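You operate a simulated robot arm through the tools that you are given. There is no shell and no other tool. Be economical: measure what you need, move in short steps, check, and stop when the job is done.

You run a simulated robot arm. Do the job below in one go: nothing can be reset, and whatever is moved stays where it is left.

TASK
Dry run the orange job card's program at the screen cabinet.
Fine: main switch on, the cabinet's stop out and one press of the upper white button first; one run.

The check looks at the end state, three seconds after you hand in, the way a careful person would. Anything else that was tipped, shoved, dropped, spilled or broken makes it a failure.

THE ROBOT
A 5-joint arm with a three-finger gripper on a trunk, on a base that drives. Base frame: it is fixed to the floor where the robot stands at the start and does not move with it; the origin is under the middle of the robot, x ahead of it, y to its left, z up. Units: m, rad, N and s.
With the tool pointing down near the work surface it reaches from about 0.32 to 0.66 m from the robot's upright axis, wherever it stands. Its first joint turns from -2.897 to 2.897 rad. Places, roughly: cabinet start button [0.3, -0.3, 1]; cabinet stop button [0.4, -0.3, 1.2]; centre button [-1, 0.6, 0.8]; chuck lever [-1.2, 1.6, 1.1]; control panel [-1.1, 0.6, 0.8]; drain lever [-0.8, 1.7, 0.7]; green panel button [-0.9, 0.7, 0.8]; lamp dial [-1.1, 0.3, 0.8]; ledge main switch [0.4, 0, 1]; lower white button [0.4, -0.1, 1.2]; magnet lever [-1.2, 1.4, 0.9]; panel load button [-1, 0.6, 0.8]; panel stop button [-1.1, 0.5, 0.8]; panel x minus button [-1, 0.6, 0.8]; panel x plus button [-1.1, 0.6, 0.8]; panel y minus button [-1, 0.8, 0.8]. The tool tilts only in the upright plane through the base axis and itself; it spins freely about its own axis. Payload 1.37 kg.
Tool frame: the origin (TCP) lies between the finger pads and is the grasp point; the fingertips stand 0.016 m ahead of it; z points along the fingers, y is the line along which they close. Largest opening 0.101 m; the body of the gripper starts 0.082 m behind the TCP.
Orientation is told as [roll, pitch, yaw] about the base's x, y, z axes, in that order, counted from this pose: with the fingers straight down and closing along the base's y, the tool's x points along the base's -x, its y along +y and its z along -z.

THE INTERFACE
- The arm moves only by the tool step_arm. Its argument "increments" is a list that holds one entry, the list of rows, each a list of 7 numbers: the shift along the tool's x, y, z in units of 20 mm (1.0 is 20 mm), then the turn, a rotation vector about the tool's x, y, z in units of 5 degrees (1.0 is 5 degrees), then the finger opening in m, from 0 to 0.101. In form: [[[x, y, z, wx, wy, wz, jaw], ...]]. A call has 1 to 8 rows; each row shifts and turns the commanded pose from where the row before left it, along the tool's axes as they then stand. A call with a number of a shift or a turn outside -1 to 1 is refused whole. A row lasts 0.2 s, in which the tool goes at most 0.05 m and 0.15 rad; a call with a longer step from one row to the next is refused whole, and so is a gripper value outside its range. A pose out of reach is approached as far as the arm can. The call stops where the force on the tool passes 40 N (or 10 N more than at its start, if that is more) or the arm is blocked; 0.2 s more then pass. Each finger travels about 0.045 m/s and halts on what it meets, pressing with about 22 N; the grip force reading is that of the motor and also rises with nothing between the fingers. The clock runs only during rows and for 0.2 s after the last one: add rows that do not move to give the fingers time. The reply holds the time, the measured pose of the TCP, the force on the tool along the base axes, the opening and the grip force, in the units named above and with some noise, with the torque about the TCP (base axes, N m) and any sound that the robot's microphone picked up.
- Cameras (640 x 400 px; columns grow to the right, rows downward): "scene" is now at [0.0084, 0.143, 1.5775]; the picture's right is [-0.46, -0.89, 0.00], its down [-0.68, 0.35, -0.64] and it looks along [0.57, -0.29, -0.77] (base axes); focal length 232 px, centre (320, 200). "wrist" rides on the gripper at [0.072, 0.02, -0.104] in the tool frame; the picture's right is [-0.26, 0.96, 0.00], its down [-0.76, -0.21, -0.62] and it looks along [-0.60, -0.16, 0.78] (tool axes); focal length 265 px, centre (320, 200).
- camera(camera): a new picture of that camera. No time passes.
- raise_lower(by): slides the trunk up (or, below 0, down) by that many m; the arm and the scene camera ride with it, the base frame stays. It gives what a move gives, with no picture.
- steer(legs): drives the robot by 1 to 6 legs, each [ahead, left, turn to the left] in m, m and rad, along the robot's own axes; the way and the turn of a leg run together, so that a leg with both is an arc; at most 1.5 m and 3.142 rad a leg. The arm and the cameras ride along, it lands a little off, and it stops where it bumps. It gives what a move gives.
- aim_head(pan, tilt): turns the head with the scene camera to pan (to the left, within 2.705 rad either way) and tilt (down, from -0.506 to 1.204), counted from straight ahead of the robot. It gives what a move gives.
- point_at(camera, pixels): for up to 12 pixels [column, row] of the newest picture of that camera ("zoom" is the newest enlarged one), the place [x, y, z] in the base frame of the surface seen there, good to about 0.003 m. No time passes.
- inspect(camera, box): a new picture of the part [left, top, right, bottom] of that camera's present view, enlarged. No time passes.
- finish_job(): hands the job in; it is judged then, once.

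Keep the steps short. Do not move on a guess: measure, check each grasp and each placing, and mend mistakes. In all there are 80 turns and 68 pictures (those below and enlarged ones count). Leave the gripper open and the arm clear of the work at the hand-in unless told otherwise, and finish with a single line.

The tools are called by a JSON object that holds its "fn" and its "kwargs". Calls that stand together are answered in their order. step_arm: Moves the arm, as the interface text tells. Its arguments: {"type":"object","properties":{"increments":{"type":"array"}},"required":["increments"]} The other tools are called the same way: raise_lower (by) slides the trunk up or down; steer (legs) drives the base; aim_head (pan, tilt) turns the head that bears the scene camera; camera (camera) takes a picture; point_at (camera, pixels) gives the place of the surface under pixels of a picture; inspect (camera, box) takes an enlarged picture of a part of a camera's view; finish_job () hands the job in.

At the start:

```text
time_s: 0.0
tcp_pos: [0.3431, -0.1413, 1.3465]
tool_rot: [-0.001, 0.001, -0.001]
wrist_force: [-0.2, -0.4, -0.5]
ft_torque: [0.0, 0.02, -0.01]
finger_gap: 0.1005
grip_force: 0.1
trunk travel left (down, up): [-0.525, 0.065]
robot x, y, heading: [0.0002, 0.0005, 0.002]
head pan, tilt: [-0.473, 0.876]
```

scene: 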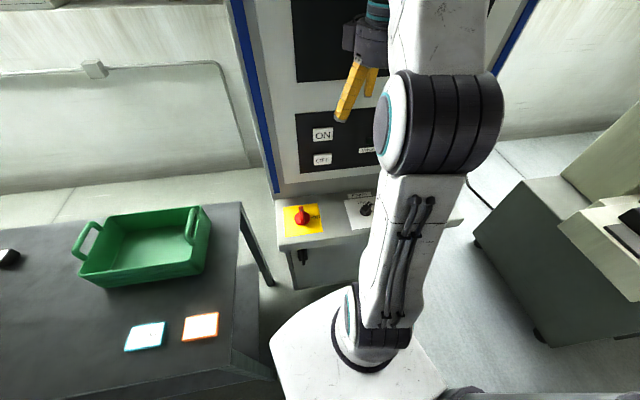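
wrist: 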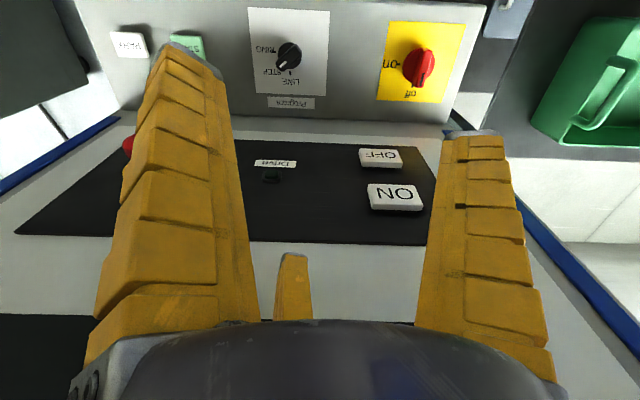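

I see two cards on the table: a cyan-edged one at (145,336) and an orange-edged one at (201,326). I'll enlarge the orange card and the cabinet ledge to read them.

{"fn": "inspect", "kwargs": {"camera": "scene", "box": [170, 300, 234, 350]}}

{"fn": "inspect", "kwargs": {"camera": "wrist", "box": [90, 0, 490, 240]}}

```text
8.00 times, centred on (202, 325) of scene
```

zoom: 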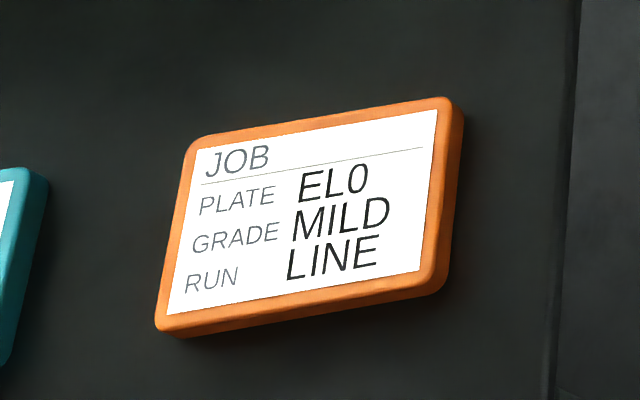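

```text
1.60 times, centred on (290, 120) of wrist
```

zoom: 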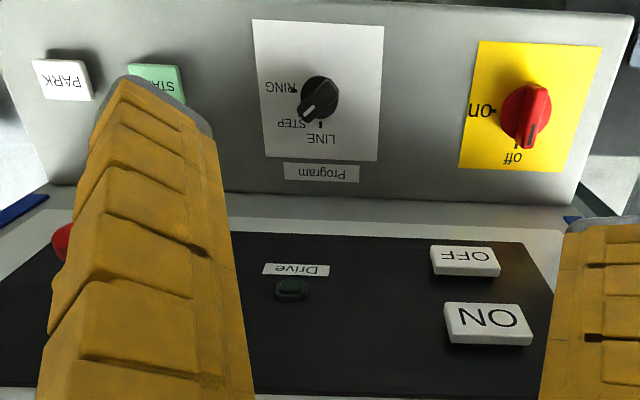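

The orange card says RUN = LINE. The main switch looks to be at "off". Next I'll enlarge the program dial and the main switch, and move the head for a view past the arm.

{"fn": "inspect", "kwargs": {"camera": "wrist", "box": [245, 5, 335, 110]}}

{"fn": "inspect", "kwargs": {"camera": "wrist", "box": [370, 20, 470, 105]}}

{"fn": "point_at", "kwargs": {"camera": "wrist", "pixels": [[288, 56], [300, 100], [265, 50], [418, 65], [450, 95], [400, 30], [395, 197], [380, 158], [330, 30], [185, 45], [130, 145], [270, 178]]}}

{"fn": "aim_head", "kwargs": {"pan": -0.7, "tilt": 0.6}}

{"fn": "camera", "kwargs": {"camera": "scene"}}

```text
3.81 times, centred on (290, 58) of wrist
```

zoom: 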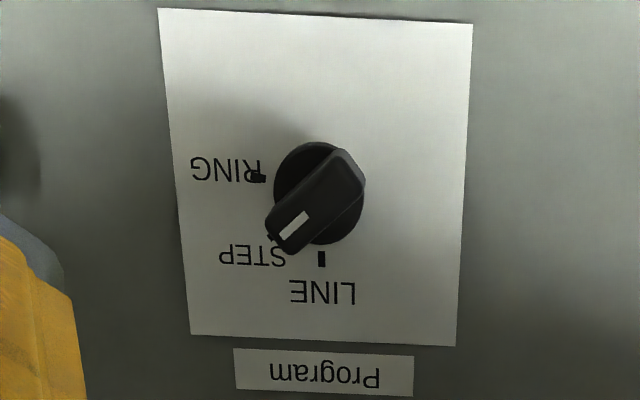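

```text
4.71 times, centred on (420, 62) of wrist
```

zoom: 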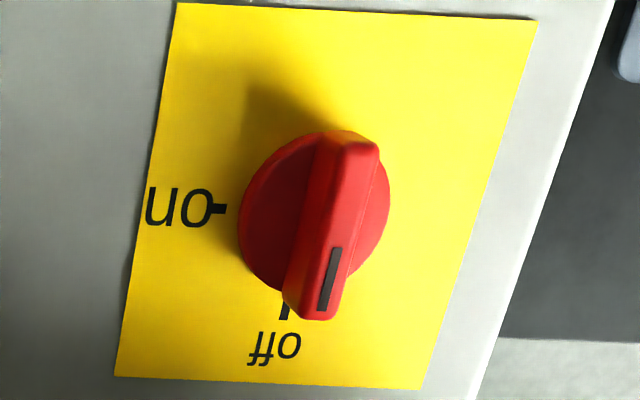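

```text
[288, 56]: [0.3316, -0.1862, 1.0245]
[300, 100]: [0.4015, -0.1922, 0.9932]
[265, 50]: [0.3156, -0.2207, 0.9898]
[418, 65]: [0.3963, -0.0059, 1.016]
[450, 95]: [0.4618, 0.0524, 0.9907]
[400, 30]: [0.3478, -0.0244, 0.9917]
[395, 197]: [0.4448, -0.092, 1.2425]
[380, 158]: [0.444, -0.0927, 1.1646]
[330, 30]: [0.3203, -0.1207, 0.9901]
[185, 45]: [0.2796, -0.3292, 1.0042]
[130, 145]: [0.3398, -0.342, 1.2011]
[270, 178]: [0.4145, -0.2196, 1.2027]
```

```text
time_s: 0.8
tcp_pos: [0.3422, -0.1423, 1.3453]
tool_rot: [0.001, 0.0, -0.001]
wrist_force: [0.5, -0.1, -0.6]
ft_torque: [-0.01, 0.0, -0.01]
finger_gap: 0.1004
grip_force: 0.0
trunk travel left (down, up): [-0.525, 0.065]
robot x, y, heading: [-0.0, 0.0025, -0.0]
head pan, tilt: [-0.7, 0.6]
```

```text
61 pictures are left
```

scene: 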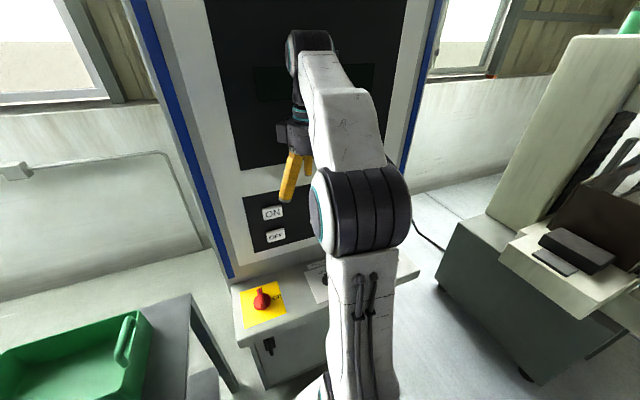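

The program dial points at STEP and has to go to LINE, a short counterclockwise turn seen from above. The main switch is at off, and "on" is a quarter turn clockwise. I can't see the stop button past the finger, so I'll move the tool right and back, turning it in line with the cabinet.

{"fn": "step_arm", "kwargs": {"increments": [[[0.5, -1, 0, 0, 0, 0, 0.1], [0.5, -1, 0, 0, 0, 0, 0.1], [0.5, -1, 0, 0, 0, 0, 0.1], [0.5, -1, 0, 0, 0, 0, 0.1], [0.5, -1, 0, 0, 0, 0, 0.1], [0.5, -1, 0, 0, 0, 1, 0.1], [0, 0, 0, 0, 0, 1, 0.1], [0, 0, 0, 0, 0, 0.6, 0.1]]]}}

{"fn": "camera", "kwargs": {"camera": "wrist"}}

{"fn": "camera", "kwargs": {"camera": "scene"}}

```text
time_s: 2.6
tcp_pos: [0.2826, -0.2621, 1.3448]
tool_rot: [0.001, -0.001, -0.226]
wrist_force: [0.3, 0.5, 0.5]
ft_torque: [0.02, -0.02, -0.03]
finger_gap: 0.1
grip_force: 0.1
trunk travel left (down, up): [-0.525, 0.065]
robot x, y, heading: [0.0048, 0.0013, 0.002]
head pan, tilt: [-0.7, 0.6]
```

```text
60 pictures are left
```

wrist: 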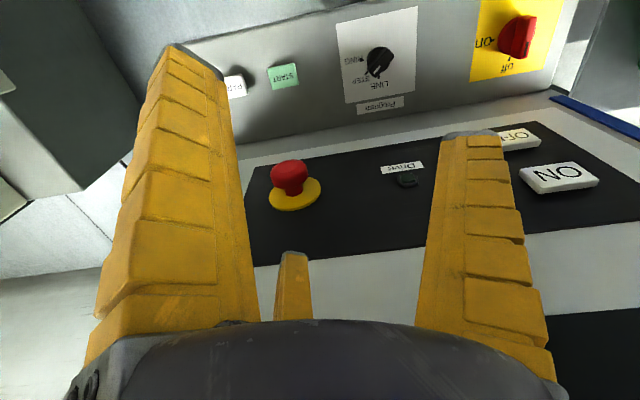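

```text
59 pictures are left
```

scene: 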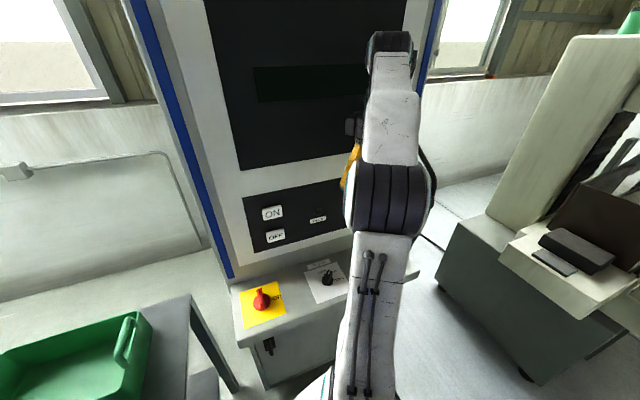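

The stop mushroom is in view at (290,178). I'll enlarge it and measure how far it stands out from the panel, along with the knobs.

{"fn": "inspect", "kwargs": {"camera": "wrist", "box": [240, 145, 340, 220]}}

{"fn": "point_at", "kwargs": {"camera": "wrist", "pixels": [[288, 170], [290, 185], [312, 200], [280, 203], [350, 215], [265, 225], [405, 180], [560, 180], [540, 200], [375, 240], [286, 76], [237, 86]]}}

{"fn": "inspect", "kwargs": {"camera": "wrist", "box": [220, 0, 420, 125]}}

{"fn": "point_at", "kwargs": {"camera": "scene", "pixels": [[261, 301], [260, 293], [263, 304], [273, 298], [260, 311], [327, 279], [325, 275], [329, 283], [275, 212], [276, 235], [262, 225], [285, 248]]}}

{"fn": "inspect", "kwargs": {"camera": "scene", "box": [230, 255, 350, 330]}}

```text
5.33 times, centred on (290, 182) of wrist
```

zoom: 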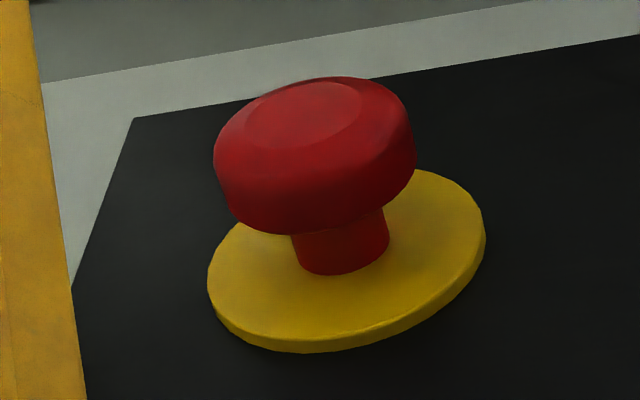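

```text
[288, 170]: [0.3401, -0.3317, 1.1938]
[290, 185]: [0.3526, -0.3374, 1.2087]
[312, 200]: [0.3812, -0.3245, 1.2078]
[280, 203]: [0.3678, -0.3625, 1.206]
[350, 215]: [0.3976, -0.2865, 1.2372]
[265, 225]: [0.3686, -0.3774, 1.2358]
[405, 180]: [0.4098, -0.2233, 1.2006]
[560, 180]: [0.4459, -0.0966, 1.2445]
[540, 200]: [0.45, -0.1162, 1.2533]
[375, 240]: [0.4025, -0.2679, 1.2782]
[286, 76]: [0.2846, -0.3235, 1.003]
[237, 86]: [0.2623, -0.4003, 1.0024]
```

```text
3.20 times, centred on (320, 62) of wrist
```

zoom: 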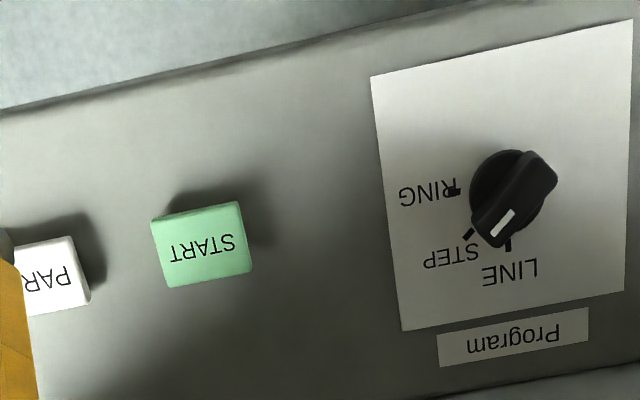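

```text
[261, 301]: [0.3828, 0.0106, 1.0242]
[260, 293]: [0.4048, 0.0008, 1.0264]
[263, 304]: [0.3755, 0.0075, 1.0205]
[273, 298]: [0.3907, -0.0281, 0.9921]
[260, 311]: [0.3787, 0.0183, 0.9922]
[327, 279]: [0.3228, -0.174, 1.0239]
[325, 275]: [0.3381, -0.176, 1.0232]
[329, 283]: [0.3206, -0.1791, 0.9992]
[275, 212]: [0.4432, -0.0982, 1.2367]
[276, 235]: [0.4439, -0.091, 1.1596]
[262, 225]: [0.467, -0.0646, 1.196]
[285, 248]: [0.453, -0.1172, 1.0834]
```

```text
5.33 times, centred on (290, 292) of scene
```

zoom: 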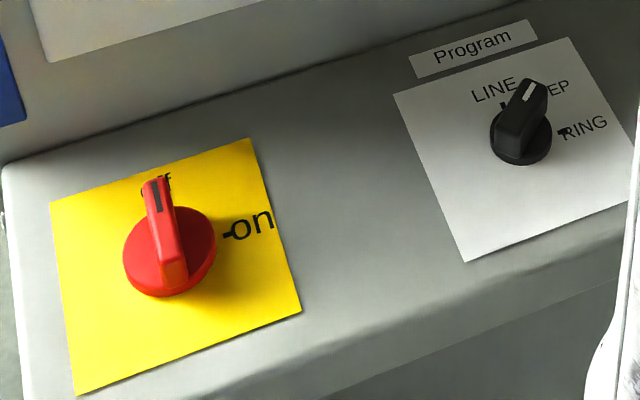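

The stop's stem is showing and the mushroom stands about 41 mm out, so it looks to be out; the Drive lamp will confirm that later. Next I'll measure both knobs on this enlarged picture.

{"fn": "point_at", "kwargs": {"camera": "zoom", "pixels": [[157, 190], [164, 220], [172, 255], [174, 275], [126, 250], [213, 240], [170, 294], [228, 235], [145, 190], [535, 85], [521, 115], [510, 145]]}}

{"fn": "point_at", "kwargs": {"camera": "zoom", "pixels": [[493, 135], [549, 140], [522, 163], [564, 131], [502, 105], [150, 230], [186, 225], [195, 230], [135, 240], [505, 152], [540, 150], [515, 95]]}}

```text
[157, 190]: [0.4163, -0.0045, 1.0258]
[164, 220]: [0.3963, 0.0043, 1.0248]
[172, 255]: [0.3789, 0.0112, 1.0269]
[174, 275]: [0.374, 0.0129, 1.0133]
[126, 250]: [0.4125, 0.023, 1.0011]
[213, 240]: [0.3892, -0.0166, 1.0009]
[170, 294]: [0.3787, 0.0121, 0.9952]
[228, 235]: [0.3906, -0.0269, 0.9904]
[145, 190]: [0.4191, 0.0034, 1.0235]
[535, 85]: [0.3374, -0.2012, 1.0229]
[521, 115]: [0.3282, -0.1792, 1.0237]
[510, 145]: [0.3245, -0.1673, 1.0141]
```

```text
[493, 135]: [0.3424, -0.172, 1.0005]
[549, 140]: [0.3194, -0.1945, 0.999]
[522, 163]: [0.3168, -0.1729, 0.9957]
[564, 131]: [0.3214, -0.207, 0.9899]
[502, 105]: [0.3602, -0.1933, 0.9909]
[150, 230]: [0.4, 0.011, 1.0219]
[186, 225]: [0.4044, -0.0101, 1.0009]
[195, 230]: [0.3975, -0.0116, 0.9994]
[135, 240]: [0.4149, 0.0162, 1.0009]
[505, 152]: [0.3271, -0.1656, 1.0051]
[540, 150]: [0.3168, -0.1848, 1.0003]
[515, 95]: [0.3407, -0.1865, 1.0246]
```

From the measurements, the cabinet is turned about 17.4°.
- **Main knob:** centre (0.400, 0.004), bar top z 1.026.
- **Program knob:** centre (0.332, -0.183), bar heading -62°; LINE is at -17°.

I'll do the program knob first: go above it with the fingers closing across its bar.

{"fn": "step_arm", "kwargs": {"increments": [[[-0.303, 0.881, 1, 0, 0, 0, 0.05], [-0.303, 0.881, 1, 0, 0, 0, 0.05], [-0.303, 0.881, 1, 0, 0, 0, 0.05], [-0.303, 0.881, 1, 0, 0, 0, 0.05], [-0.303, 0.881, 1, 0, 0, 0, 0.05], [0, 0, 1, 0, 0, 1, 0.05], [0, 0, 1, 0, 0, 1, 0.05], [0, 0, 1, 0, 0, 1, 0.05]]]}}

{"fn": "step_arm", "kwargs": {"increments": [[[0, 0, 0.6, 0, 0, 1, 0.05], [0, 0, 0.6, 0, 0, 1, 0.05], [0, 0, 0.6, 0, 0, 1, 0.05], [0, 0, 0.6, 0, 0, 1, 0.05], [0, 0, 0.6, 0, 0, 1, 0.05], [0, 0, 0.6, 0, 0, 1, 0.05], [0, 0, 0.6, 0, 0, 0.9, 0.05], [0, 0, 0, 0, 0, 0, 0.05]]]}}

{"fn": "camera", "kwargs": {"camera": "wrist"}}

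```text
time_s: 4.4
tcp_pos: [0.3323, -0.1832, 1.1847]
tool_rot: [0.0, 0.001, -0.49]
wrist_force: [0.7, 1.0, 0.0]
ft_torque: [-0.02, -0.01, -0.01]
finger_gap: 0.0537
grip_force: 3.2
trunk travel left (down, up): [-0.525, 0.065]
robot x, y, heading: [0.0012, 0.0041, -0.002]
head pan, tilt: [-0.7, 0.6]
```

```text
time_s: 6.2
tcp_pos: [0.3316, -0.1822, 1.1001]
tool_rot: [-0.001, 0.0, -1.095]
wrist_force: [0.5, -0.7, 0.6]
ft_torque: [-0.01, 0.02, 0.0]
finger_gap: 0.0537
grip_force: 3.0
trunk travel left (down, up): [-0.525, 0.065]
robot x, y, heading: [-0.0009, -0.0006, -0.002]
head pan, tilt: [-0.7, 0.6]
```

```text
55 pictures are left
```

wrist: 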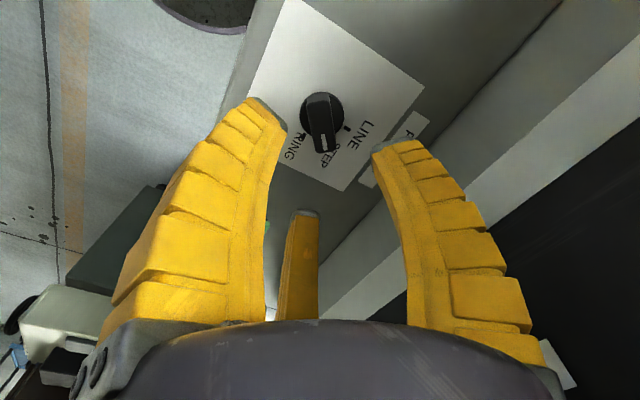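

The knob lies between the fingers. There is a third, short yellow piece at (303,215). I'll measure it and the fingertips so nothing fouls.

{"fn": "point_at", "kwargs": {"camera": "wrist", "pixels": [[305, 215], [300, 260], [262, 108], [398, 148], [322, 105], [323, 145], [322, 125], [282, 128], [380, 150]]}}

```text
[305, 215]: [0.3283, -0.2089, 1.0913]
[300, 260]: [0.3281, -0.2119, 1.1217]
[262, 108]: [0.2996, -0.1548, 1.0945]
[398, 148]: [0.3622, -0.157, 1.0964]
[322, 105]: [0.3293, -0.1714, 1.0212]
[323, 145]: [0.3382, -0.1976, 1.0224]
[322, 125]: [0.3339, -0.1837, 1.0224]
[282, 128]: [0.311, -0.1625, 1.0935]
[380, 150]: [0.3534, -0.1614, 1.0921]
```

The gripper actually has three fingers spaced around the axis, all reaching the same depth. Nothing fouls, and the TCP is within 2 mm of the knob centre. I'll descend to z 1.020, with the tips just above the knob's disc, then close on the bar.

{"fn": "step_arm", "kwargs": {"increments": [[[0, 0, 1, 0, 0, 0, 0.05], [0, 0, 1, 0, 0, 0, 0.05], [0, 0, 1, 0, 0, 0, 0.05], [0, 0, 1, 0, 0, 0, 0.05], [0, 0, 0, 0, 0, 0, 0.05]]]}}

{"fn": "step_arm", "kwargs": {"increments": [[[0, 0, 0, 0, 0, 0, 0.03], [0, 0, 0, 0, 0, 0, 0.02], [0, 0, 0, 0, 0, 0, 0.005], [0, 0, 0, 0, 0, 0, 0.005], [0, 0, 0, 0, 0, 0, 0.005]]]}}

{"fn": "camera", "kwargs": {"camera": "wrist"}}

```text
time_s: 7.4
tcp_pos: [0.3306, -0.1831, 1.021]
tool_rot: [-0.001, 0.0, -1.091]
wrist_force: [-0.2, 0.1, -0.2]
ft_torque: [-0.01, 0.01, -0.03]
finger_gap: 0.0537
grip_force: 3.4
trunk travel left (down, up): [-0.525, 0.065]
robot x, y, heading: [-0.0001, -0.0019, -0.0]
head pan, tilt: [-0.7, 0.6]
```

```text
time_s: 8.6
tcp_pos: [0.3274, -0.1837, 1.0215]
tool_rot: [0.001, 0.007, -1.092]
wrist_force: [-17.2, -3.3, -2.3]
ft_torque: [0.05, 0.14, -0.14]
finger_gap: 0.0216
grip_force: 13.2
trunk travel left (down, up): [-0.525, 0.065]
robot x, y, heading: [0.0024, 0.0007, -0.004]
head pan, tilt: [-0.7, 0.6]
```

```text
54 pictures are left
```

wrist: 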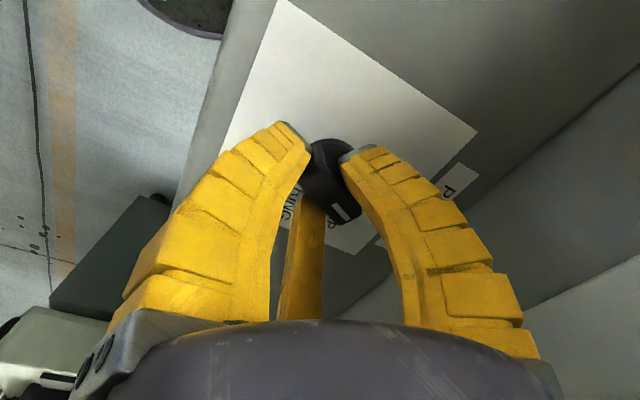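

Closing nudged the bar toward LINE, and it now sits between the finger at the right and the far finger. I'll ease the jaw slightly and turn the tool counterclockwise (seen from above) in small steps.

{"fn": "step_arm", "kwargs": {"increments": [[[0, 0, 0, 0, 0, 0, 0.024], [0, 0, 0, 0, 0, -1, 0.024], [0, 0, 0, 0, 0, -1, 0.024], [0, 0, 0, 0, 0, -1, 0.024], [0, 0, 0, 0, 0, -1, 0.024], [0, 0, 0, 0, 0, 0, 0.024]]]}}

{"fn": "camera", "kwargs": {"camera": "wrist"}}

{"fn": "inspect", "kwargs": {"camera": "scene", "box": [280, 240, 376, 300]}}

```text
time_s: 10.0
tcp_pos: [0.3306, -0.1835, 1.0212]
tool_rot: [0.0, -0.001, -0.742]
wrist_force: [-4.8, -4.1, 0.0]
ft_torque: [-0.03, 0.04, -0.05]
finger_gap: 0.0313
grip_force: 5.3
trunk travel left (down, up): [-0.525, 0.065]
robot x, y, heading: [-0.0017, 0.0014, 0.001]
head pan, tilt: [-0.7, 0.6]
```

```text
53 pictures are left
```

wrist: 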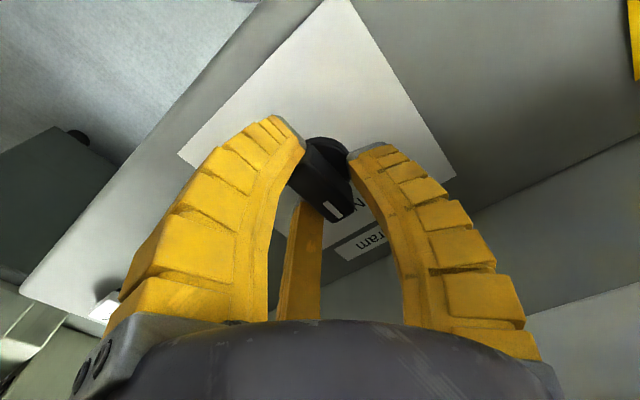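

```text
6.67 times, centred on (328, 270) of scene
```

zoom: 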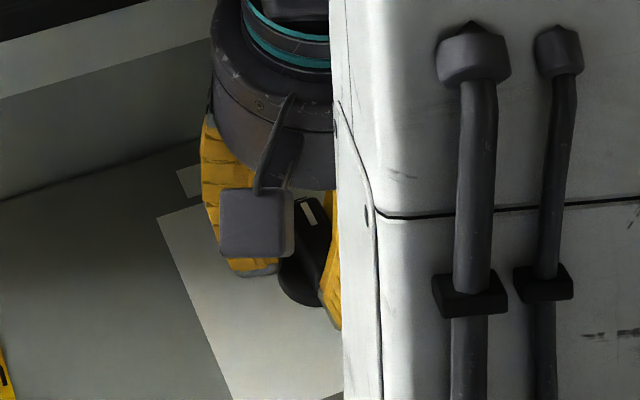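

The bar now points closer to LINE. I'll measure its direction.

{"fn": "point_at", "kwargs": {"camera": "wrist", "pixels": [[334, 210], [322, 175], [330, 197], [316, 160]]}}

{"fn": "inspect", "kwargs": {"camera": "wrist", "box": [270, 120, 400, 230]}}

```text
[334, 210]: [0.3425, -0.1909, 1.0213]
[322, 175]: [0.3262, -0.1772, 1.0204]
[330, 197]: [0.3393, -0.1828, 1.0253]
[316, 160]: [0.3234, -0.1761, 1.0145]
```

```text
3.64 times, centred on (335, 175) of wrist
```

zoom: 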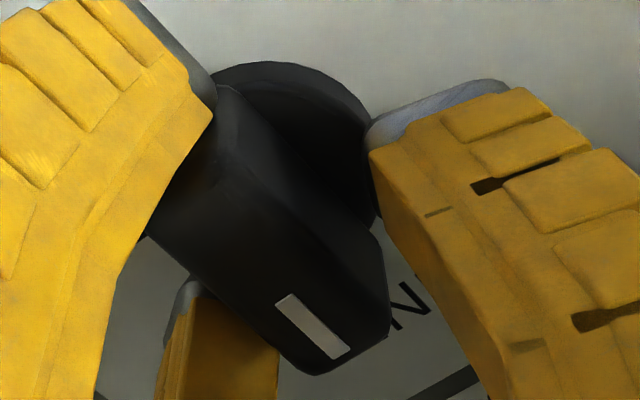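

The bar is at about -40° and needs to be at -17°. I'll turn another 20°.

{"fn": "step_arm", "kwargs": {"increments": [[[0, 0, 0, 0, 0, -1, 0.024], [0, 0, 0, 0, 0, -1, 0.024], [0, 0, 0, 0, 0, -1, 0.024], [0, 0, 0, 0, 0, -1, 0.024], [0, 0, 0, 0, 0, 0, 0.024]]]}}

{"fn": "inspect", "kwargs": {"camera": "wrist", "box": [250, 100, 430, 240]}}

{"fn": "point_at", "kwargs": {"camera": "zoom", "pixels": [[250, 200], [300, 300], [280, 250]]}}

```text
time_s: 11.2
tcp_pos: [0.3272, -0.187, 1.0211]
tool_rot: [0.006, -0.001, -0.394]
wrist_force: [-25.6, -29.0, 1.5]
ft_torque: [-0.23, 0.22, -0.8]
finger_gap: 0.0335
grip_force: 7.0
trunk travel left (down, up): [-0.525, 0.065]
robot x, y, heading: [-0.0002, 0.0012, -0.001]
head pan, tilt: [-0.7, 0.6]
```

```text
2.86 times, centred on (340, 170) of wrist
```

zoom: 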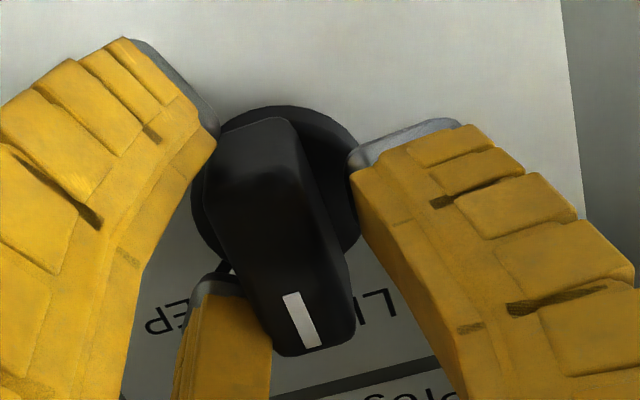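

```text
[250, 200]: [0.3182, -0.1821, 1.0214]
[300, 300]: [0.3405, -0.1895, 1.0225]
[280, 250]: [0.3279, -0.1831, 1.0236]
```

The bar is now at about -18°, which is LINE, and it is pushing against its end stop. I'll back off a little, open, and rise to look.

{"fn": "step_arm", "kwargs": {"increments": [[[0, 0, 0, 0, 0, 0.6, 0.03], [0, 0, 0, 0, 0, 0, 0.05], [0, 0, 0, 0, 0, 0, 0.05], [0, 0, -1, 0, 0, 0, 0.05], [0, 0, -1, 0, 0, 0, 0.05], [0, 0, -1, 0, 0, 0, 0.05], [0, 0, -1, 0, 0, 0, 0.05], [0, 0, -1, 0, 0, 0, 0.05]]]}}

{"fn": "inspect", "kwargs": {"camera": "wrist", "box": [240, 60, 420, 200]}}

```text
time_s: 13.0
tcp_pos: [0.3319, -0.1814, 1.1199]
tool_rot: [0.001, 0.0, -0.445]
wrist_force: [0.3, 1.1, -0.9]
ft_torque: [0.05, 0.01, 0.0]
finger_gap: 0.0536
grip_force: 2.5
trunk travel left (down, up): [-0.525, 0.065]
robot x, y, heading: [-0.0014, -0.004, -0.001]
head pan, tilt: [-0.7, 0.6]
```

```text
2.86 times, centred on (330, 130) of wrist
```

zoom: 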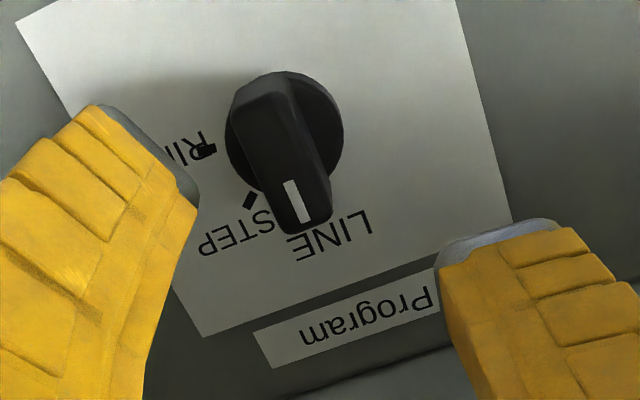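

The pointer is on LINE. Next is the main switch: I'll move at this height to above (0.400, 0.004).

{"fn": "step_arm", "kwargs": {"increments": [[[0.0917, 0.983, 0, 0, 0, 0, 0.065], [0.0917, 0.983, 0, 0, 0, 0, 0.065], [0.0917, 0.983, 0, 0, 0, 0, 0.065], [0.0917, 0.983, 0, 0, 0, 0, 0.065], [0.0917, 0.983, 0, 0, 0, 0, 0.065], [0.0917, 0.983, 0, 0, 0, 0, 0.065], [0.0917, 0.983, 0, 0, 0, 0, 0.065], [0.0917, 0.983, 0, 0, 0, 0, 0.065]]]}}

{"fn": "step_arm", "kwargs": {"increments": [[[0.0917, 0.983, 0, 0, 0, 0, 0.065], [0.0917, 0.983, 0, 0, 0, 0, 0.065], [0, 0, 0, 0, 0, -1, 0.065], [0, 0, 0, 0, 0, -1, 0.065], [0, 0, 0, 0, 0, 0, 0.065]]]}}

{"fn": "camera", "kwargs": {"camera": "wrist"}}

```text
time_s: 14.8
tcp_pos: [0.3865, -0.0351, 1.1216]
tool_rot: [0.001, 0.0, -0.444]
wrist_force: [0.3, -0.3, -0.6]
ft_torque: [-0.01, -0.01, 0.02]
finger_gap: 0.0681
grip_force: 2.5
trunk travel left (down, up): [-0.525, 0.065]
robot x, y, heading: [-0.0019, 0.0006, -0.003]
head pan, tilt: [-0.7, 0.6]
```

```text
time_s: 16.0
tcp_pos: [0.4008, 0.0023, 1.1204]
tool_rot: [-0.001, 0.0, -0.27]
wrist_force: [-0.1, -0.4, 0.3]
ft_torque: [-0.01, -0.04, 0.0]
finger_gap: 0.068
grip_force: 2.7
trunk travel left (down, up): [-0.525, 0.065]
robot x, y, heading: [0.0023, -0.0003, 0.001]
head pan, tilt: [-0.7, 0.6]
```

```text
48 pictures are left
```

wrist: 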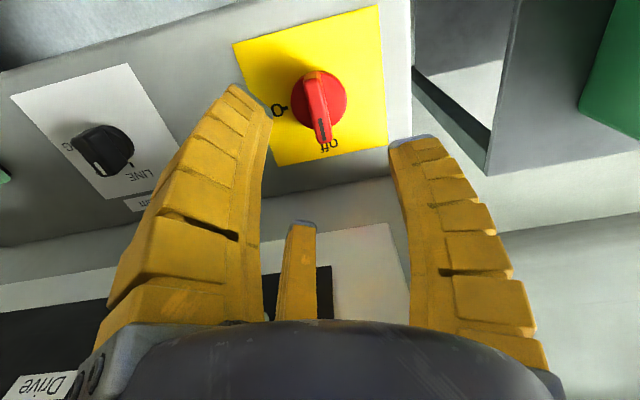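

The knob is centred under the gripper. I'll descend to z 1.021 with the jaw open, then close to about 0.03.

{"fn": "step_arm", "kwargs": {"increments": [[[0, 0, 1, 0, 0, 0, 0.065], [0, 0, 1, 0, 0, 0, 0.065], [0, 0, 1, 0, 0, 0, 0.065], [0, 0, 1, 0, 0, 0, 0.065], [0, 0, 0.9, 0, 0, 0, 0.065], [0, 0, 0, 0, 0, 0, 0.05], [0, 0, 0, 0, 0, 0, 0.035], [0, 0, 0, 0, 0, 0, 0.03]]]}}

{"fn": "inspect", "kwargs": {"camera": "wrist", "box": [220, 80, 440, 240]}}

```text
time_s: 17.8
tcp_pos: [0.4023, -0.0, 1.0233]
tool_rot: [0.001, 0.0, -0.274]
wrist_force: [3.2, -11.8, 0.1]
ft_torque: [-0.13, 0.03, -0.21]
finger_gap: 0.0414
grip_force: 8.6
trunk travel left (down, up): [-0.525, 0.065]
robot x, y, heading: [0.0049, 0.003, 0.001]
head pan, tilt: [-0.7, 0.6]
```

```text
2.50 times, centred on (330, 160) of wrist
```

zoom: 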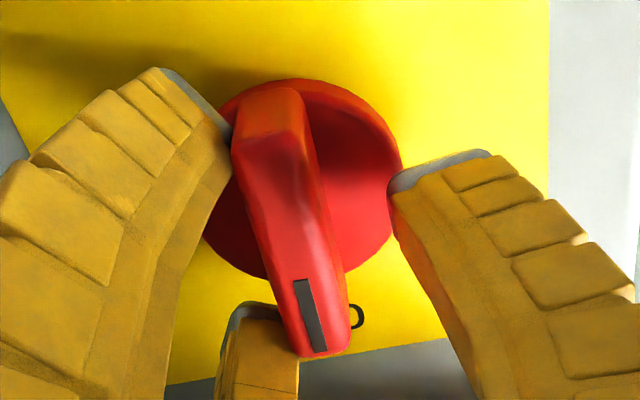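

The left finger touches the tail of the bar, which is the side to push for a clockwise turn. I'll turn the tool clockwise in two parts.

{"fn": "step_arm", "kwargs": {"increments": [[[0, 0, 0, 0, 0, 1, 0.034], [0, 0, 0, 0, 0, 1, 0.034], [0, 0, 0, 0, 0, 1, 0.034], [0, 0, 0, 0, 0, 1, 0.034], [0, 0, 0, 0, 0, 1, 0.034], [0, 0, 0, 0, 0, 1, 0.034], [0, 0, 0, 0, 0, 1, 0.034], [0, 0, 0, 0, 0, 1, 0.034]]]}}

{"fn": "inspect", "kwargs": {"camera": "wrist", "box": [220, 80, 440, 240]}}

```text
time_s: 19.6
tcp_pos: [0.4003, 0.0024, 1.0245]
tool_rot: [-0.001, 0.0, -0.969]
wrist_force: [-5.7, -4.6, -4.3]
ft_torque: [0.0, 0.04, 0.0]
finger_gap: 0.0405
grip_force: 5.5
trunk travel left (down, up): [-0.525, 0.065]
robot x, y, heading: [0.002, -0.0024, 0.0]
head pan, tilt: [-0.7, 0.6]
```

```text
2.50 times, centred on (330, 160) of wrist
```

zoom: 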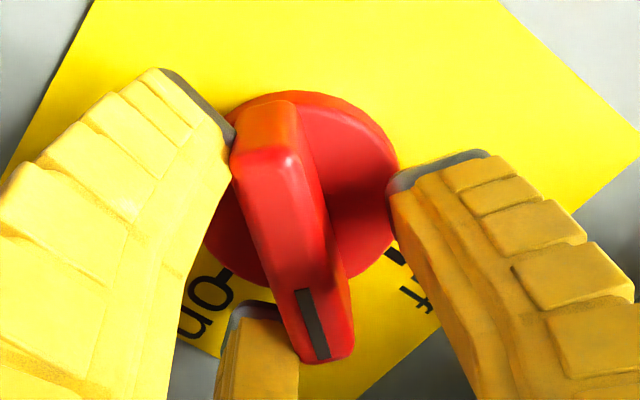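

It is turning well, about 40° so far. I'll turn another 40°, then check.

{"fn": "step_arm", "kwargs": {"increments": [[[0, 0, 0, 0, 0, 1, 0.034], [0, 0, 0, 0, 0, 1, 0.034], [0, 0, 0, 0, 0, 1, 0.034], [0, 0, 0, 0, 0, 1, 0.034], [0, 0, 0, 0, 0, 1, 0.034], [0, 0, 0, 0, 0, 1, 0.034], [0, 0, 0, 0, 0, 1, 0.034], [0, 0, 0, 0, 0, 1, 0.034]]]}}

{"fn": "inspect", "kwargs": {"camera": "wrist", "box": [220, 80, 440, 240]}}

{"fn": "point_at", "kwargs": {"camera": "zoom", "pixels": [[270, 160], [290, 230], [315, 330]]}}

```text
time_s: 21.4
tcp_pos: [0.3994, 0.0028, 1.0245]
tool_rot: [0.003, 0.0, -1.669]
wrist_force: [-4.5, 0.0, 1.5]
ft_torque: [-0.04, 0.04, -0.1]
finger_gap: 0.0408
grip_force: 4.8
trunk travel left (down, up): [-0.525, 0.065]
robot x, y, heading: [-0.0026, 0.0029, -0.0]
head pan, tilt: [-0.7, 0.6]
```

```text
2.50 times, centred on (330, 160) of wrist
```

zoom: 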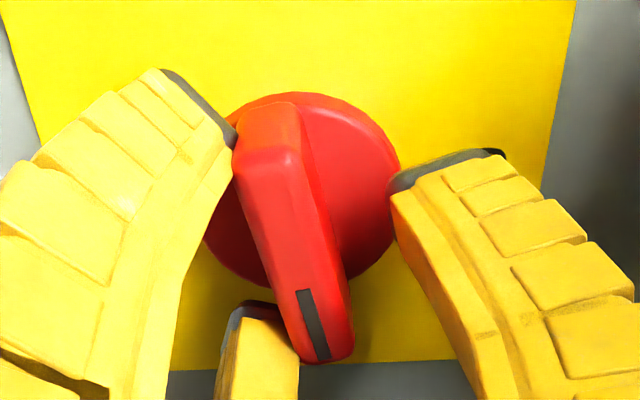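

```text
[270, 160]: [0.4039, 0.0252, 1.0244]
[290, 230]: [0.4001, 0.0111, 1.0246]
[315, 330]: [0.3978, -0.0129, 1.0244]
```

The bar is at -99° and the target is -107°. I'll give it about 10° more.

{"fn": "step_arm", "kwargs": {"increments": [[[0, 0, 0, 0, 0, 1, 0.034], [0, 0, 0, 0, 0, 1, 0.034], [0, 0, 0, 0, 0, 0.5, 0.034], [0, 0, 0, 0, 0, 0, 0.034]]]}}

{"fn": "step_arm", "kwargs": {"increments": [[[0, 0, 0, 0, 0, -0.6, 0.05], [0, 0, 0, 0, 0, 0, 0.065], [0, 0, 0, 0, 0, 0, 0.065], [0, 0, -1, 0, 0, 0, 0.065], [0, 0, -1, 0, 0, 0, 0.065], [0, 0, -1, 0, 0, 0, 0.065], [0, 0, -1, 0, 0, 0, 0.065], [0, 0, -1, 0, 0, 0, 0.065]]]}}

{"fn": "camera", "kwargs": {"camera": "wrist"}}

{"fn": "camera", "kwargs": {"camera": "scene"}}

```text
time_s: 22.4
tcp_pos: [0.3991, 0.0025, 1.0232]
tool_rot: [0.001, 0.001, -1.885]
wrist_force: [-2.8, 1.7, 0.9]
ft_torque: [0.0, 0.03, 0.06]
finger_gap: 0.0397
grip_force: 4.0
trunk travel left (down, up): [-0.525, 0.065]
robot x, y, heading: [0.0017, 0.0003, 0.002]
head pan, tilt: [-0.7, 0.6]
```

```text
time_s: 24.2
tcp_pos: [0.3978, 0.0025, 1.1233]
tool_rot: [0.0, -0.001, -1.834]
wrist_force: [-0.2, 0.0, -0.3]
ft_torque: [-0.01, -0.03, -0.01]
finger_gap: 0.0681
grip_force: 2.3
trunk travel left (down, up): [-0.525, 0.065]
robot x, y, heading: [0.0006, 0.0006, 0.002]
head pan, tilt: [-0.7, 0.6]
```

```text
44 pictures are left
```

wrist: 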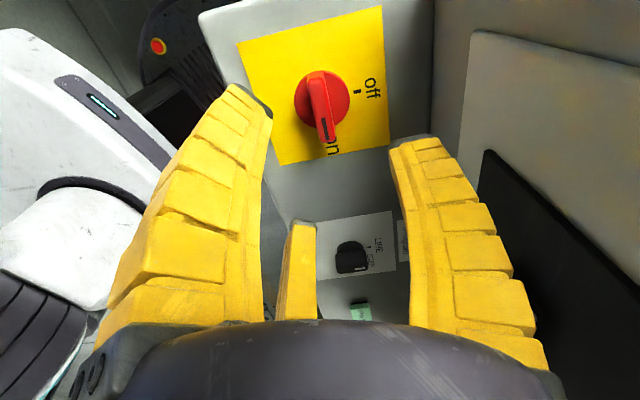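

```text
43 pictures are left
```

scene: 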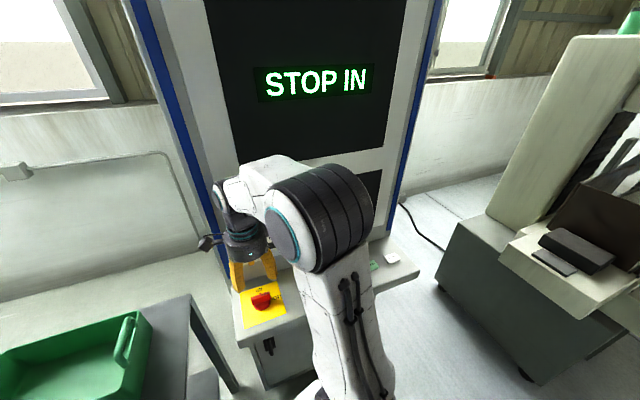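

The screen is lit and reads "STOP IN", so the main switch is on but the cabinet stop is latched in and must be pulled or twisted out. The program knob at (352,258) looks odd in this view, so I'll check it.

{"fn": "inspect", "kwargs": {"camera": "wrist", "box": [310, 200, 410, 290]}}

{"fn": "inspect", "kwargs": {"camera": "wrist", "box": [230, 0, 400, 180]}}

```text
4.44 times, centred on (360, 245) of wrist
```

zoom: 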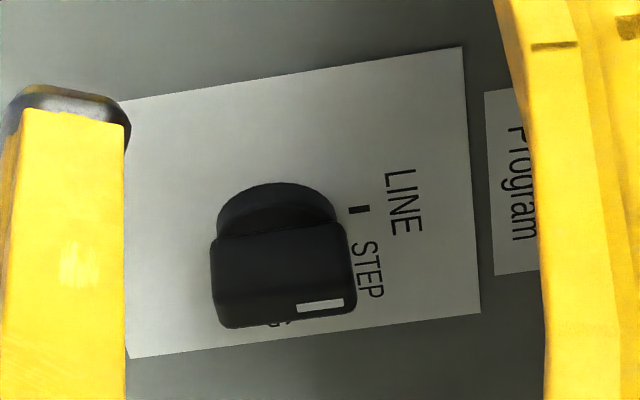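

```text
2.22 times, centred on (315, 90) of wrist
```

zoom: 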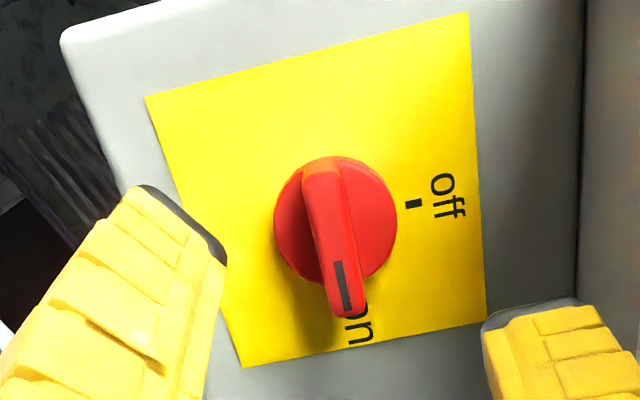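

Main is on, and the program knob still points at LINE; the oddness was only perspective. To pull the stop out straight, the robot's axis has to lie on the button's normal, about 0.6 m out, near (-0.22, -0.16). Before driving I'll look at the floor behind and to the right.

{"fn": "aim_head", "kwargs": {"pan": -2.3, "tilt": 0.8}}

{"fn": "camera", "kwargs": {"camera": "scene"}}

```text
time_s: 25.9
tcp_pos: [0.3992, 0.0032, 1.1216]
tool_rot: [0.0, 0.0, -1.833]
wrist_force: [0.4, -0.1, -0.9]
ft_torque: [-0.02, 0.04, 0.0]
finger_gap: 0.0681
grip_force: 2.4
trunk travel left (down, up): [-0.525, 0.065]
robot x, y, heading: [0.0009, 0.0001, -0.004]
head pan, tilt: [-2.3, 0.799]
```

```text
40 pictures are left
```

scene: 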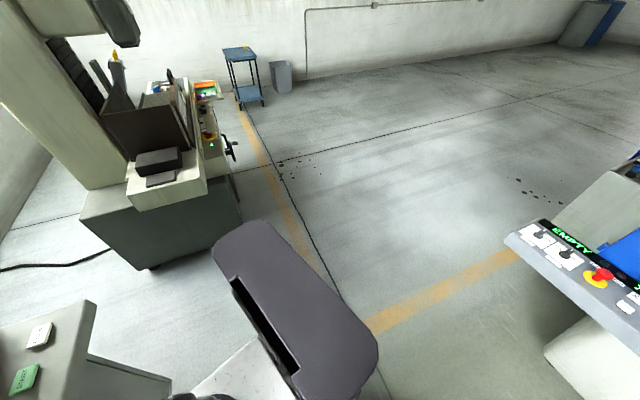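

The floor behind is clear. I'll drive back and right onto the button's normal, then re-aim the head at the cabinet.

{"fn": "steer", "kwargs": {"legs": [[-0.217, -0.156, 0]]}}

{"fn": "aim_head", "kwargs": {"pan": -0.3, "tilt": 0.45}}

{"fn": "camera", "kwargs": {"camera": "scene"}}

```text
time_s: 27.8
tcp_pos: [0.1826, -0.153, 1.1216]
tool_rot: [0.0, 0.0, -1.833]
wrist_force: [0.7, -0.7, 0.5]
ft_torque: [0.07, 0.0, 0.0]
finger_gap: 0.0683
grip_force: 1.6
trunk travel left (down, up): [-0.525, 0.065]
robot x, y, heading: [-0.2158, -0.1563, 0.003]
head pan, tilt: [-2.3, 0.799]
```

```text
time_s: 29.7
tcp_pos: [0.1832, -0.1532, 1.1222]
tool_rot: [0.0, -0.001, -1.834]
wrist_force: [-0.7, 0.1, -0.3]
ft_torque: [-0.01, -0.01, 0.0]
finger_gap: 0.0683
grip_force: 2.5
trunk travel left (down, up): [-0.525, 0.065]
robot x, y, heading: [-0.2161, -0.158, 0.001]
head pan, tilt: [-0.3, 0.45]
```

```text
39 pictures are left
```

scene: 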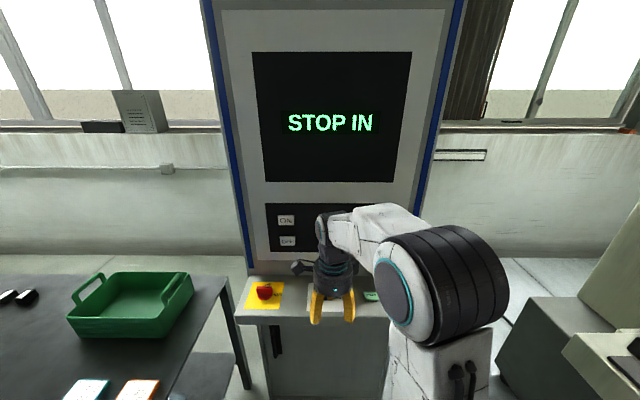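

I'll raise the tool and spin it so its camera sits above when tilted, then go to 0.50 m from the axis, facing the stop.

{"fn": "step_arm", "kwargs": {"increments": [[[0, 0, -1, 0, 0, -1, 0.09], [0, 0, -1, 0, 0, -1, 0.09], [0, 0, -1, 0, 0, -1, 0.09], [0, 0, -1, 0, 0, -1, 0.09], [0, 0, -1, 0, 0, -1, 0.09], [0, 0, -1, 0, 0, -1, 0.09], [0, 0, -1, 0, 0, -1, 0.09], [0, 0, -0.5, 0, 0, -1, 0.09]]]}}

{"fn": "step_arm", "kwargs": {"increments": [[[0, 0, 0, 0, 0, -1, 0.09], [0, 0, 0, 0, 0, -1, 0.09], [0, 0, 0, 0, 0, -1, 0.09], [0, 0, 0, 0, 0, -1, 0.09], [0, 0, 0, 0, 0, -1, 0.09], [0, 0, 0, 0, 0, -1, 0.09], [0, 0, 0, 0, 0, -1, 0.09], [0, 0, 0, 0, 0, -1, 0.09]]]}}

{"fn": "step_arm", "kwargs": {"increments": [[[0, 0, 0, 0, 0, -1, 0.09], [0, 0, 0, 0, 0, -0.53, 0.09], [-1, -1, 0, 0, 0, 0, 0.09], [-1, -1, 0, 0, 0, 0, 0.09], [-1, -1, 0, 0, 0, 0, 0.09], [-1, -1, 0, 0, 0, 0, 0.09], [-1, -1, 0, 0, 0, 0, 0.09], [-1, -1, 0, 0, 0, 0, 0.09]]]}}

```text
time_s: 31.5
tcp_pos: [0.183, -0.1535, 1.2731]
tool_rot: [0.002, 0.001, -1.131]
wrist_force: [-0.8, 0.4, -0.1]
ft_torque: [0.0, -0.01, 0.0]
finger_gap: 0.0913
grip_force: 0.6
trunk travel left (down, up): [-0.525, 0.065]
robot x, y, heading: [-0.2144, -0.154, 0.0]
head pan, tilt: [-0.3, 0.45]
```

```text
time_s: 33.3
tcp_pos: [0.1843, -0.1533, 1.2723]
tool_rot: [0.001, 0.0, -0.435]
wrist_force: [-0.5, 0.1, -0.9]
ft_torque: [0.02, 0.0, 0.02]
finger_gap: 0.0911
grip_force: 0.9
trunk travel left (down, up): [-0.525, 0.065]
robot x, y, heading: [-0.2161, -0.1569, 0.004]
head pan, tilt: [-0.3, 0.45]
```

```text
time_s: 35.1
tcp_pos: [0.2626, -0.3051, 1.2727]
tool_rot: [0.0, 0.001, -0.303]
wrist_force: [-0.5, -1.1, -1.0]
ft_torque: [0.04, 0.02, -0.01]
finger_gap: 0.0913
grip_force: 0.9
trunk travel left (down, up): [-0.525, 0.065]
robot x, y, heading: [-0.2181, -0.1537, 0.001]
head pan, tilt: [-0.3, 0.45]
```

Next I'll tilt the tool up toward the panel, 40° first, and look.

{"fn": "step_arm", "kwargs": {"increments": [[[0, 0, 0, 0, -1, 0, 0.09], [0, 0, 0, 0, -1, 0, 0.09], [0, 0, 0, 0, -1, 0, 0.09], [0, 0, 0, 0, -1, 0, 0.09], [0, 0, 0, 0, -1, 0, 0.09], [0, 0, 0, 0, -1, 0, 0.09], [0, 0, 0, 0, -1, 0, 0.09], [0, 0, 0, 0, -1, 0, 0.09]]]}}

{"fn": "camera", "kwargs": {"camera": "wrist"}}

{"fn": "camera", "kwargs": {"camera": "scene"}}

```text
time_s: 36.9
tcp_pos: [0.2664, -0.2947, 1.2722]
tool_rot: [-0.01, -0.7, -0.303]
wrist_force: [-0.3, -0.1, -0.4]
ft_torque: [0.01, 0.02, -0.01]
finger_gap: 0.0914
grip_force: 0.9
out of reach, approached as far as the arm can: row 5, 8
trunk travel left (down, up): [-0.525, 0.065]
robot x, y, heading: [-0.2156, -0.156, -0.005]
head pan, tilt: [-0.3, 0.45]
```

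```text
38 pictures are left
```

wrist: 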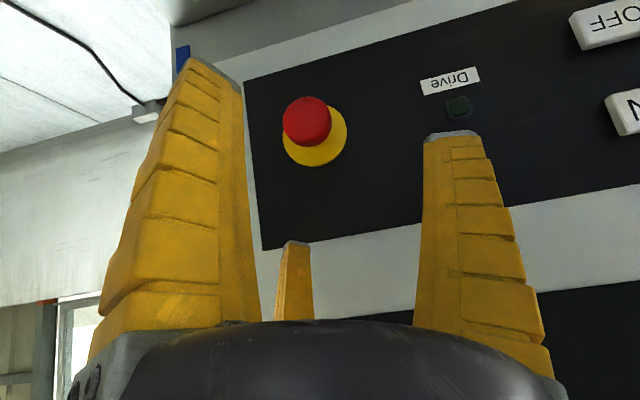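

```text
37 pictures are left
```

scene: 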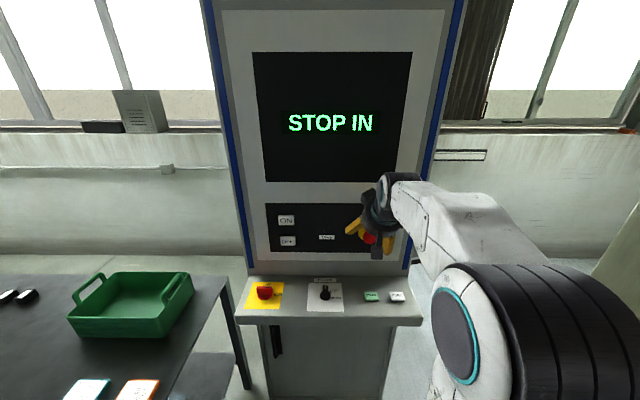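

I have a clear view of the mushroom at (307,122). I'll measure its face, rim and plate, and enlarge it.

{"fn": "inspect", "kwargs": {"camera": "wrist", "box": [265, 80, 365, 180]}}

{"fn": "point_at", "kwargs": {"camera": "wrist", "pixels": [[309, 116], [309, 100], [287, 118], [327, 118], [308, 132], [318, 160], [343, 125], [293, 150], [265, 100], [400, 120], [380, 200]]}}

```text
4.00 times, centred on (315, 130) of wrist
```

zoom: 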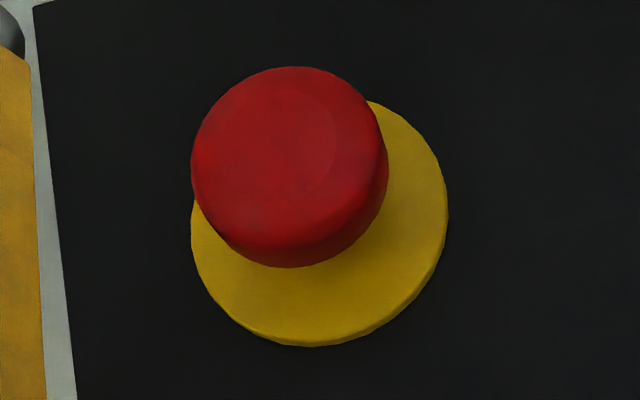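

```text
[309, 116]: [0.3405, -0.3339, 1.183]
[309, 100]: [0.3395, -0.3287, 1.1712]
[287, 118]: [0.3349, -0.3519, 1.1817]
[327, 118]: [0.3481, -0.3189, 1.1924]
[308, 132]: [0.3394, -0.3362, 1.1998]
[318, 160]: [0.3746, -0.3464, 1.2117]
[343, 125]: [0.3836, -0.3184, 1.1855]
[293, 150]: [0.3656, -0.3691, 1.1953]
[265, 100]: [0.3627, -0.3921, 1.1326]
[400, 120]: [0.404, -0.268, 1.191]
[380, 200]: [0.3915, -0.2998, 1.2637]
```

The mushroom's face centre is at (0.340, -0.334, 1.187), radius about 18 mm. I'll tilt the remaining 50° and see how well the arm reaches.

{"fn": "step_arm", "kwargs": {"increments": [[[0, 0, 0, 0, -1, 0, 0.09], [0, 0, 0, 0, -1, 0, 0.09], [0, 0, 0, 0, -1, 0, 0.09], [0, 0, 0, 0, -1, 0, 0.09], [0, 0, 0, 0, -1, 0, 0.09], [0, 0, 0, 0, -1, 0, 0.09], [0, 0, 0, 0, -1, 0, 0.09], [0, 0, 0, 0, -1, 0, 0.09]]]}}

{"fn": "step_arm", "kwargs": {"increments": [[[0, 0, 0, 0, -1, 0, 0.09], [0, 0, 0, 0, -1, 0, 0.09], [0, 0, 0, 0.3, 0, 0, 0.09], [0, 0, 0, 0, 0, 0, 0.09]]]}}

```text
time_s: 38.7
tcp_pos: [0.2665, -0.2907, 1.2726]
tool_rot: [-0.006, -1.397, -0.303]
wrist_force: [0.2, -0.7, 0.1]
ft_torque: [-0.01, -0.01, 0.0]
finger_gap: 0.0911
grip_force: 0.6
out of reach, approached as far as the arm can: row 4
trunk travel left (down, up): [-0.525, 0.065]
robot x, y, heading: [-0.218, -0.1566, 0.001]
head pan, tilt: [-0.3, 0.45]
```

```text
time_s: 39.7
tcp_pos: [0.2645, -0.2973, 1.2721]
tool_rot: [3.128, -1.572, 2.832]
wrist_force: [-0.7, -0.1, 0.8]
ft_torque: [-0.03, -0.01, -0.03]
finger_gap: 0.091
grip_force: 0.6
out of reach, approached as far as the arm can: row 3
trunk travel left (down, up): [-0.525, 0.065]
robot x, y, heading: [-0.2172, -0.1556, -0.0]
head pan, tilt: [-0.3, 0.45]
```

The tool is horizontal. I'll trim the yaw by 1°, lower to the button's height (z 1.187), and look.

{"fn": "step_arm", "kwargs": {"increments": [[[1, 0, 0, 0.2, 0, 0, 0.09], [1, 0, 0, 0, 0, 0, 0.09], [1, 0, 0, 0, 0, 0, 0.09], [1, 0, 0, 0, 0, 0, 0.09], [0.25, 0, 0, 0, 0, 0, 0.09], [0, 0, 0, 0, 0, 0, 0.09]]]}}

{"fn": "camera", "kwargs": {"camera": "wrist"}}

{"fn": "camera", "kwargs": {"camera": "scene"}}

```text
time_s: 41.1
tcp_pos: [0.2893, -0.3168, 1.2011]
tool_rot: [-2.83, -1.57, 2.484]
wrist_force: [0.1, 0.3, 0.0]
ft_torque: [0.03, -0.02, -0.02]
finger_gap: 0.0912
grip_force: 0.5
out of reach, approached as far as the arm can: row 1, 2, 3, 4
trunk travel left (down, up): [-0.525, 0.065]
robot x, y, heading: [-0.2182, -0.1566, 0.0]
head pan, tilt: [-0.3, 0.45]
```

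```text
35 pictures are left
```

wrist: 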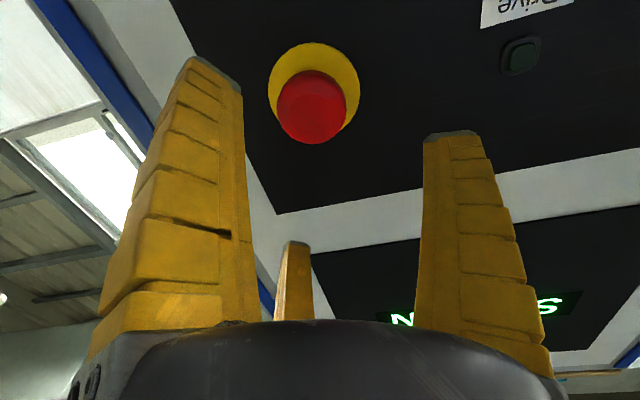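

```text
34 pictures are left
```

scene: 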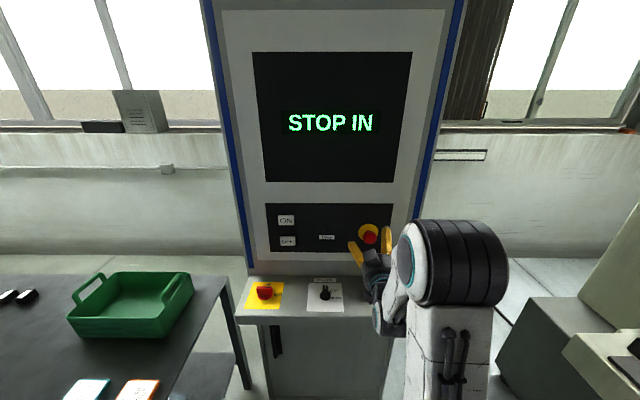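

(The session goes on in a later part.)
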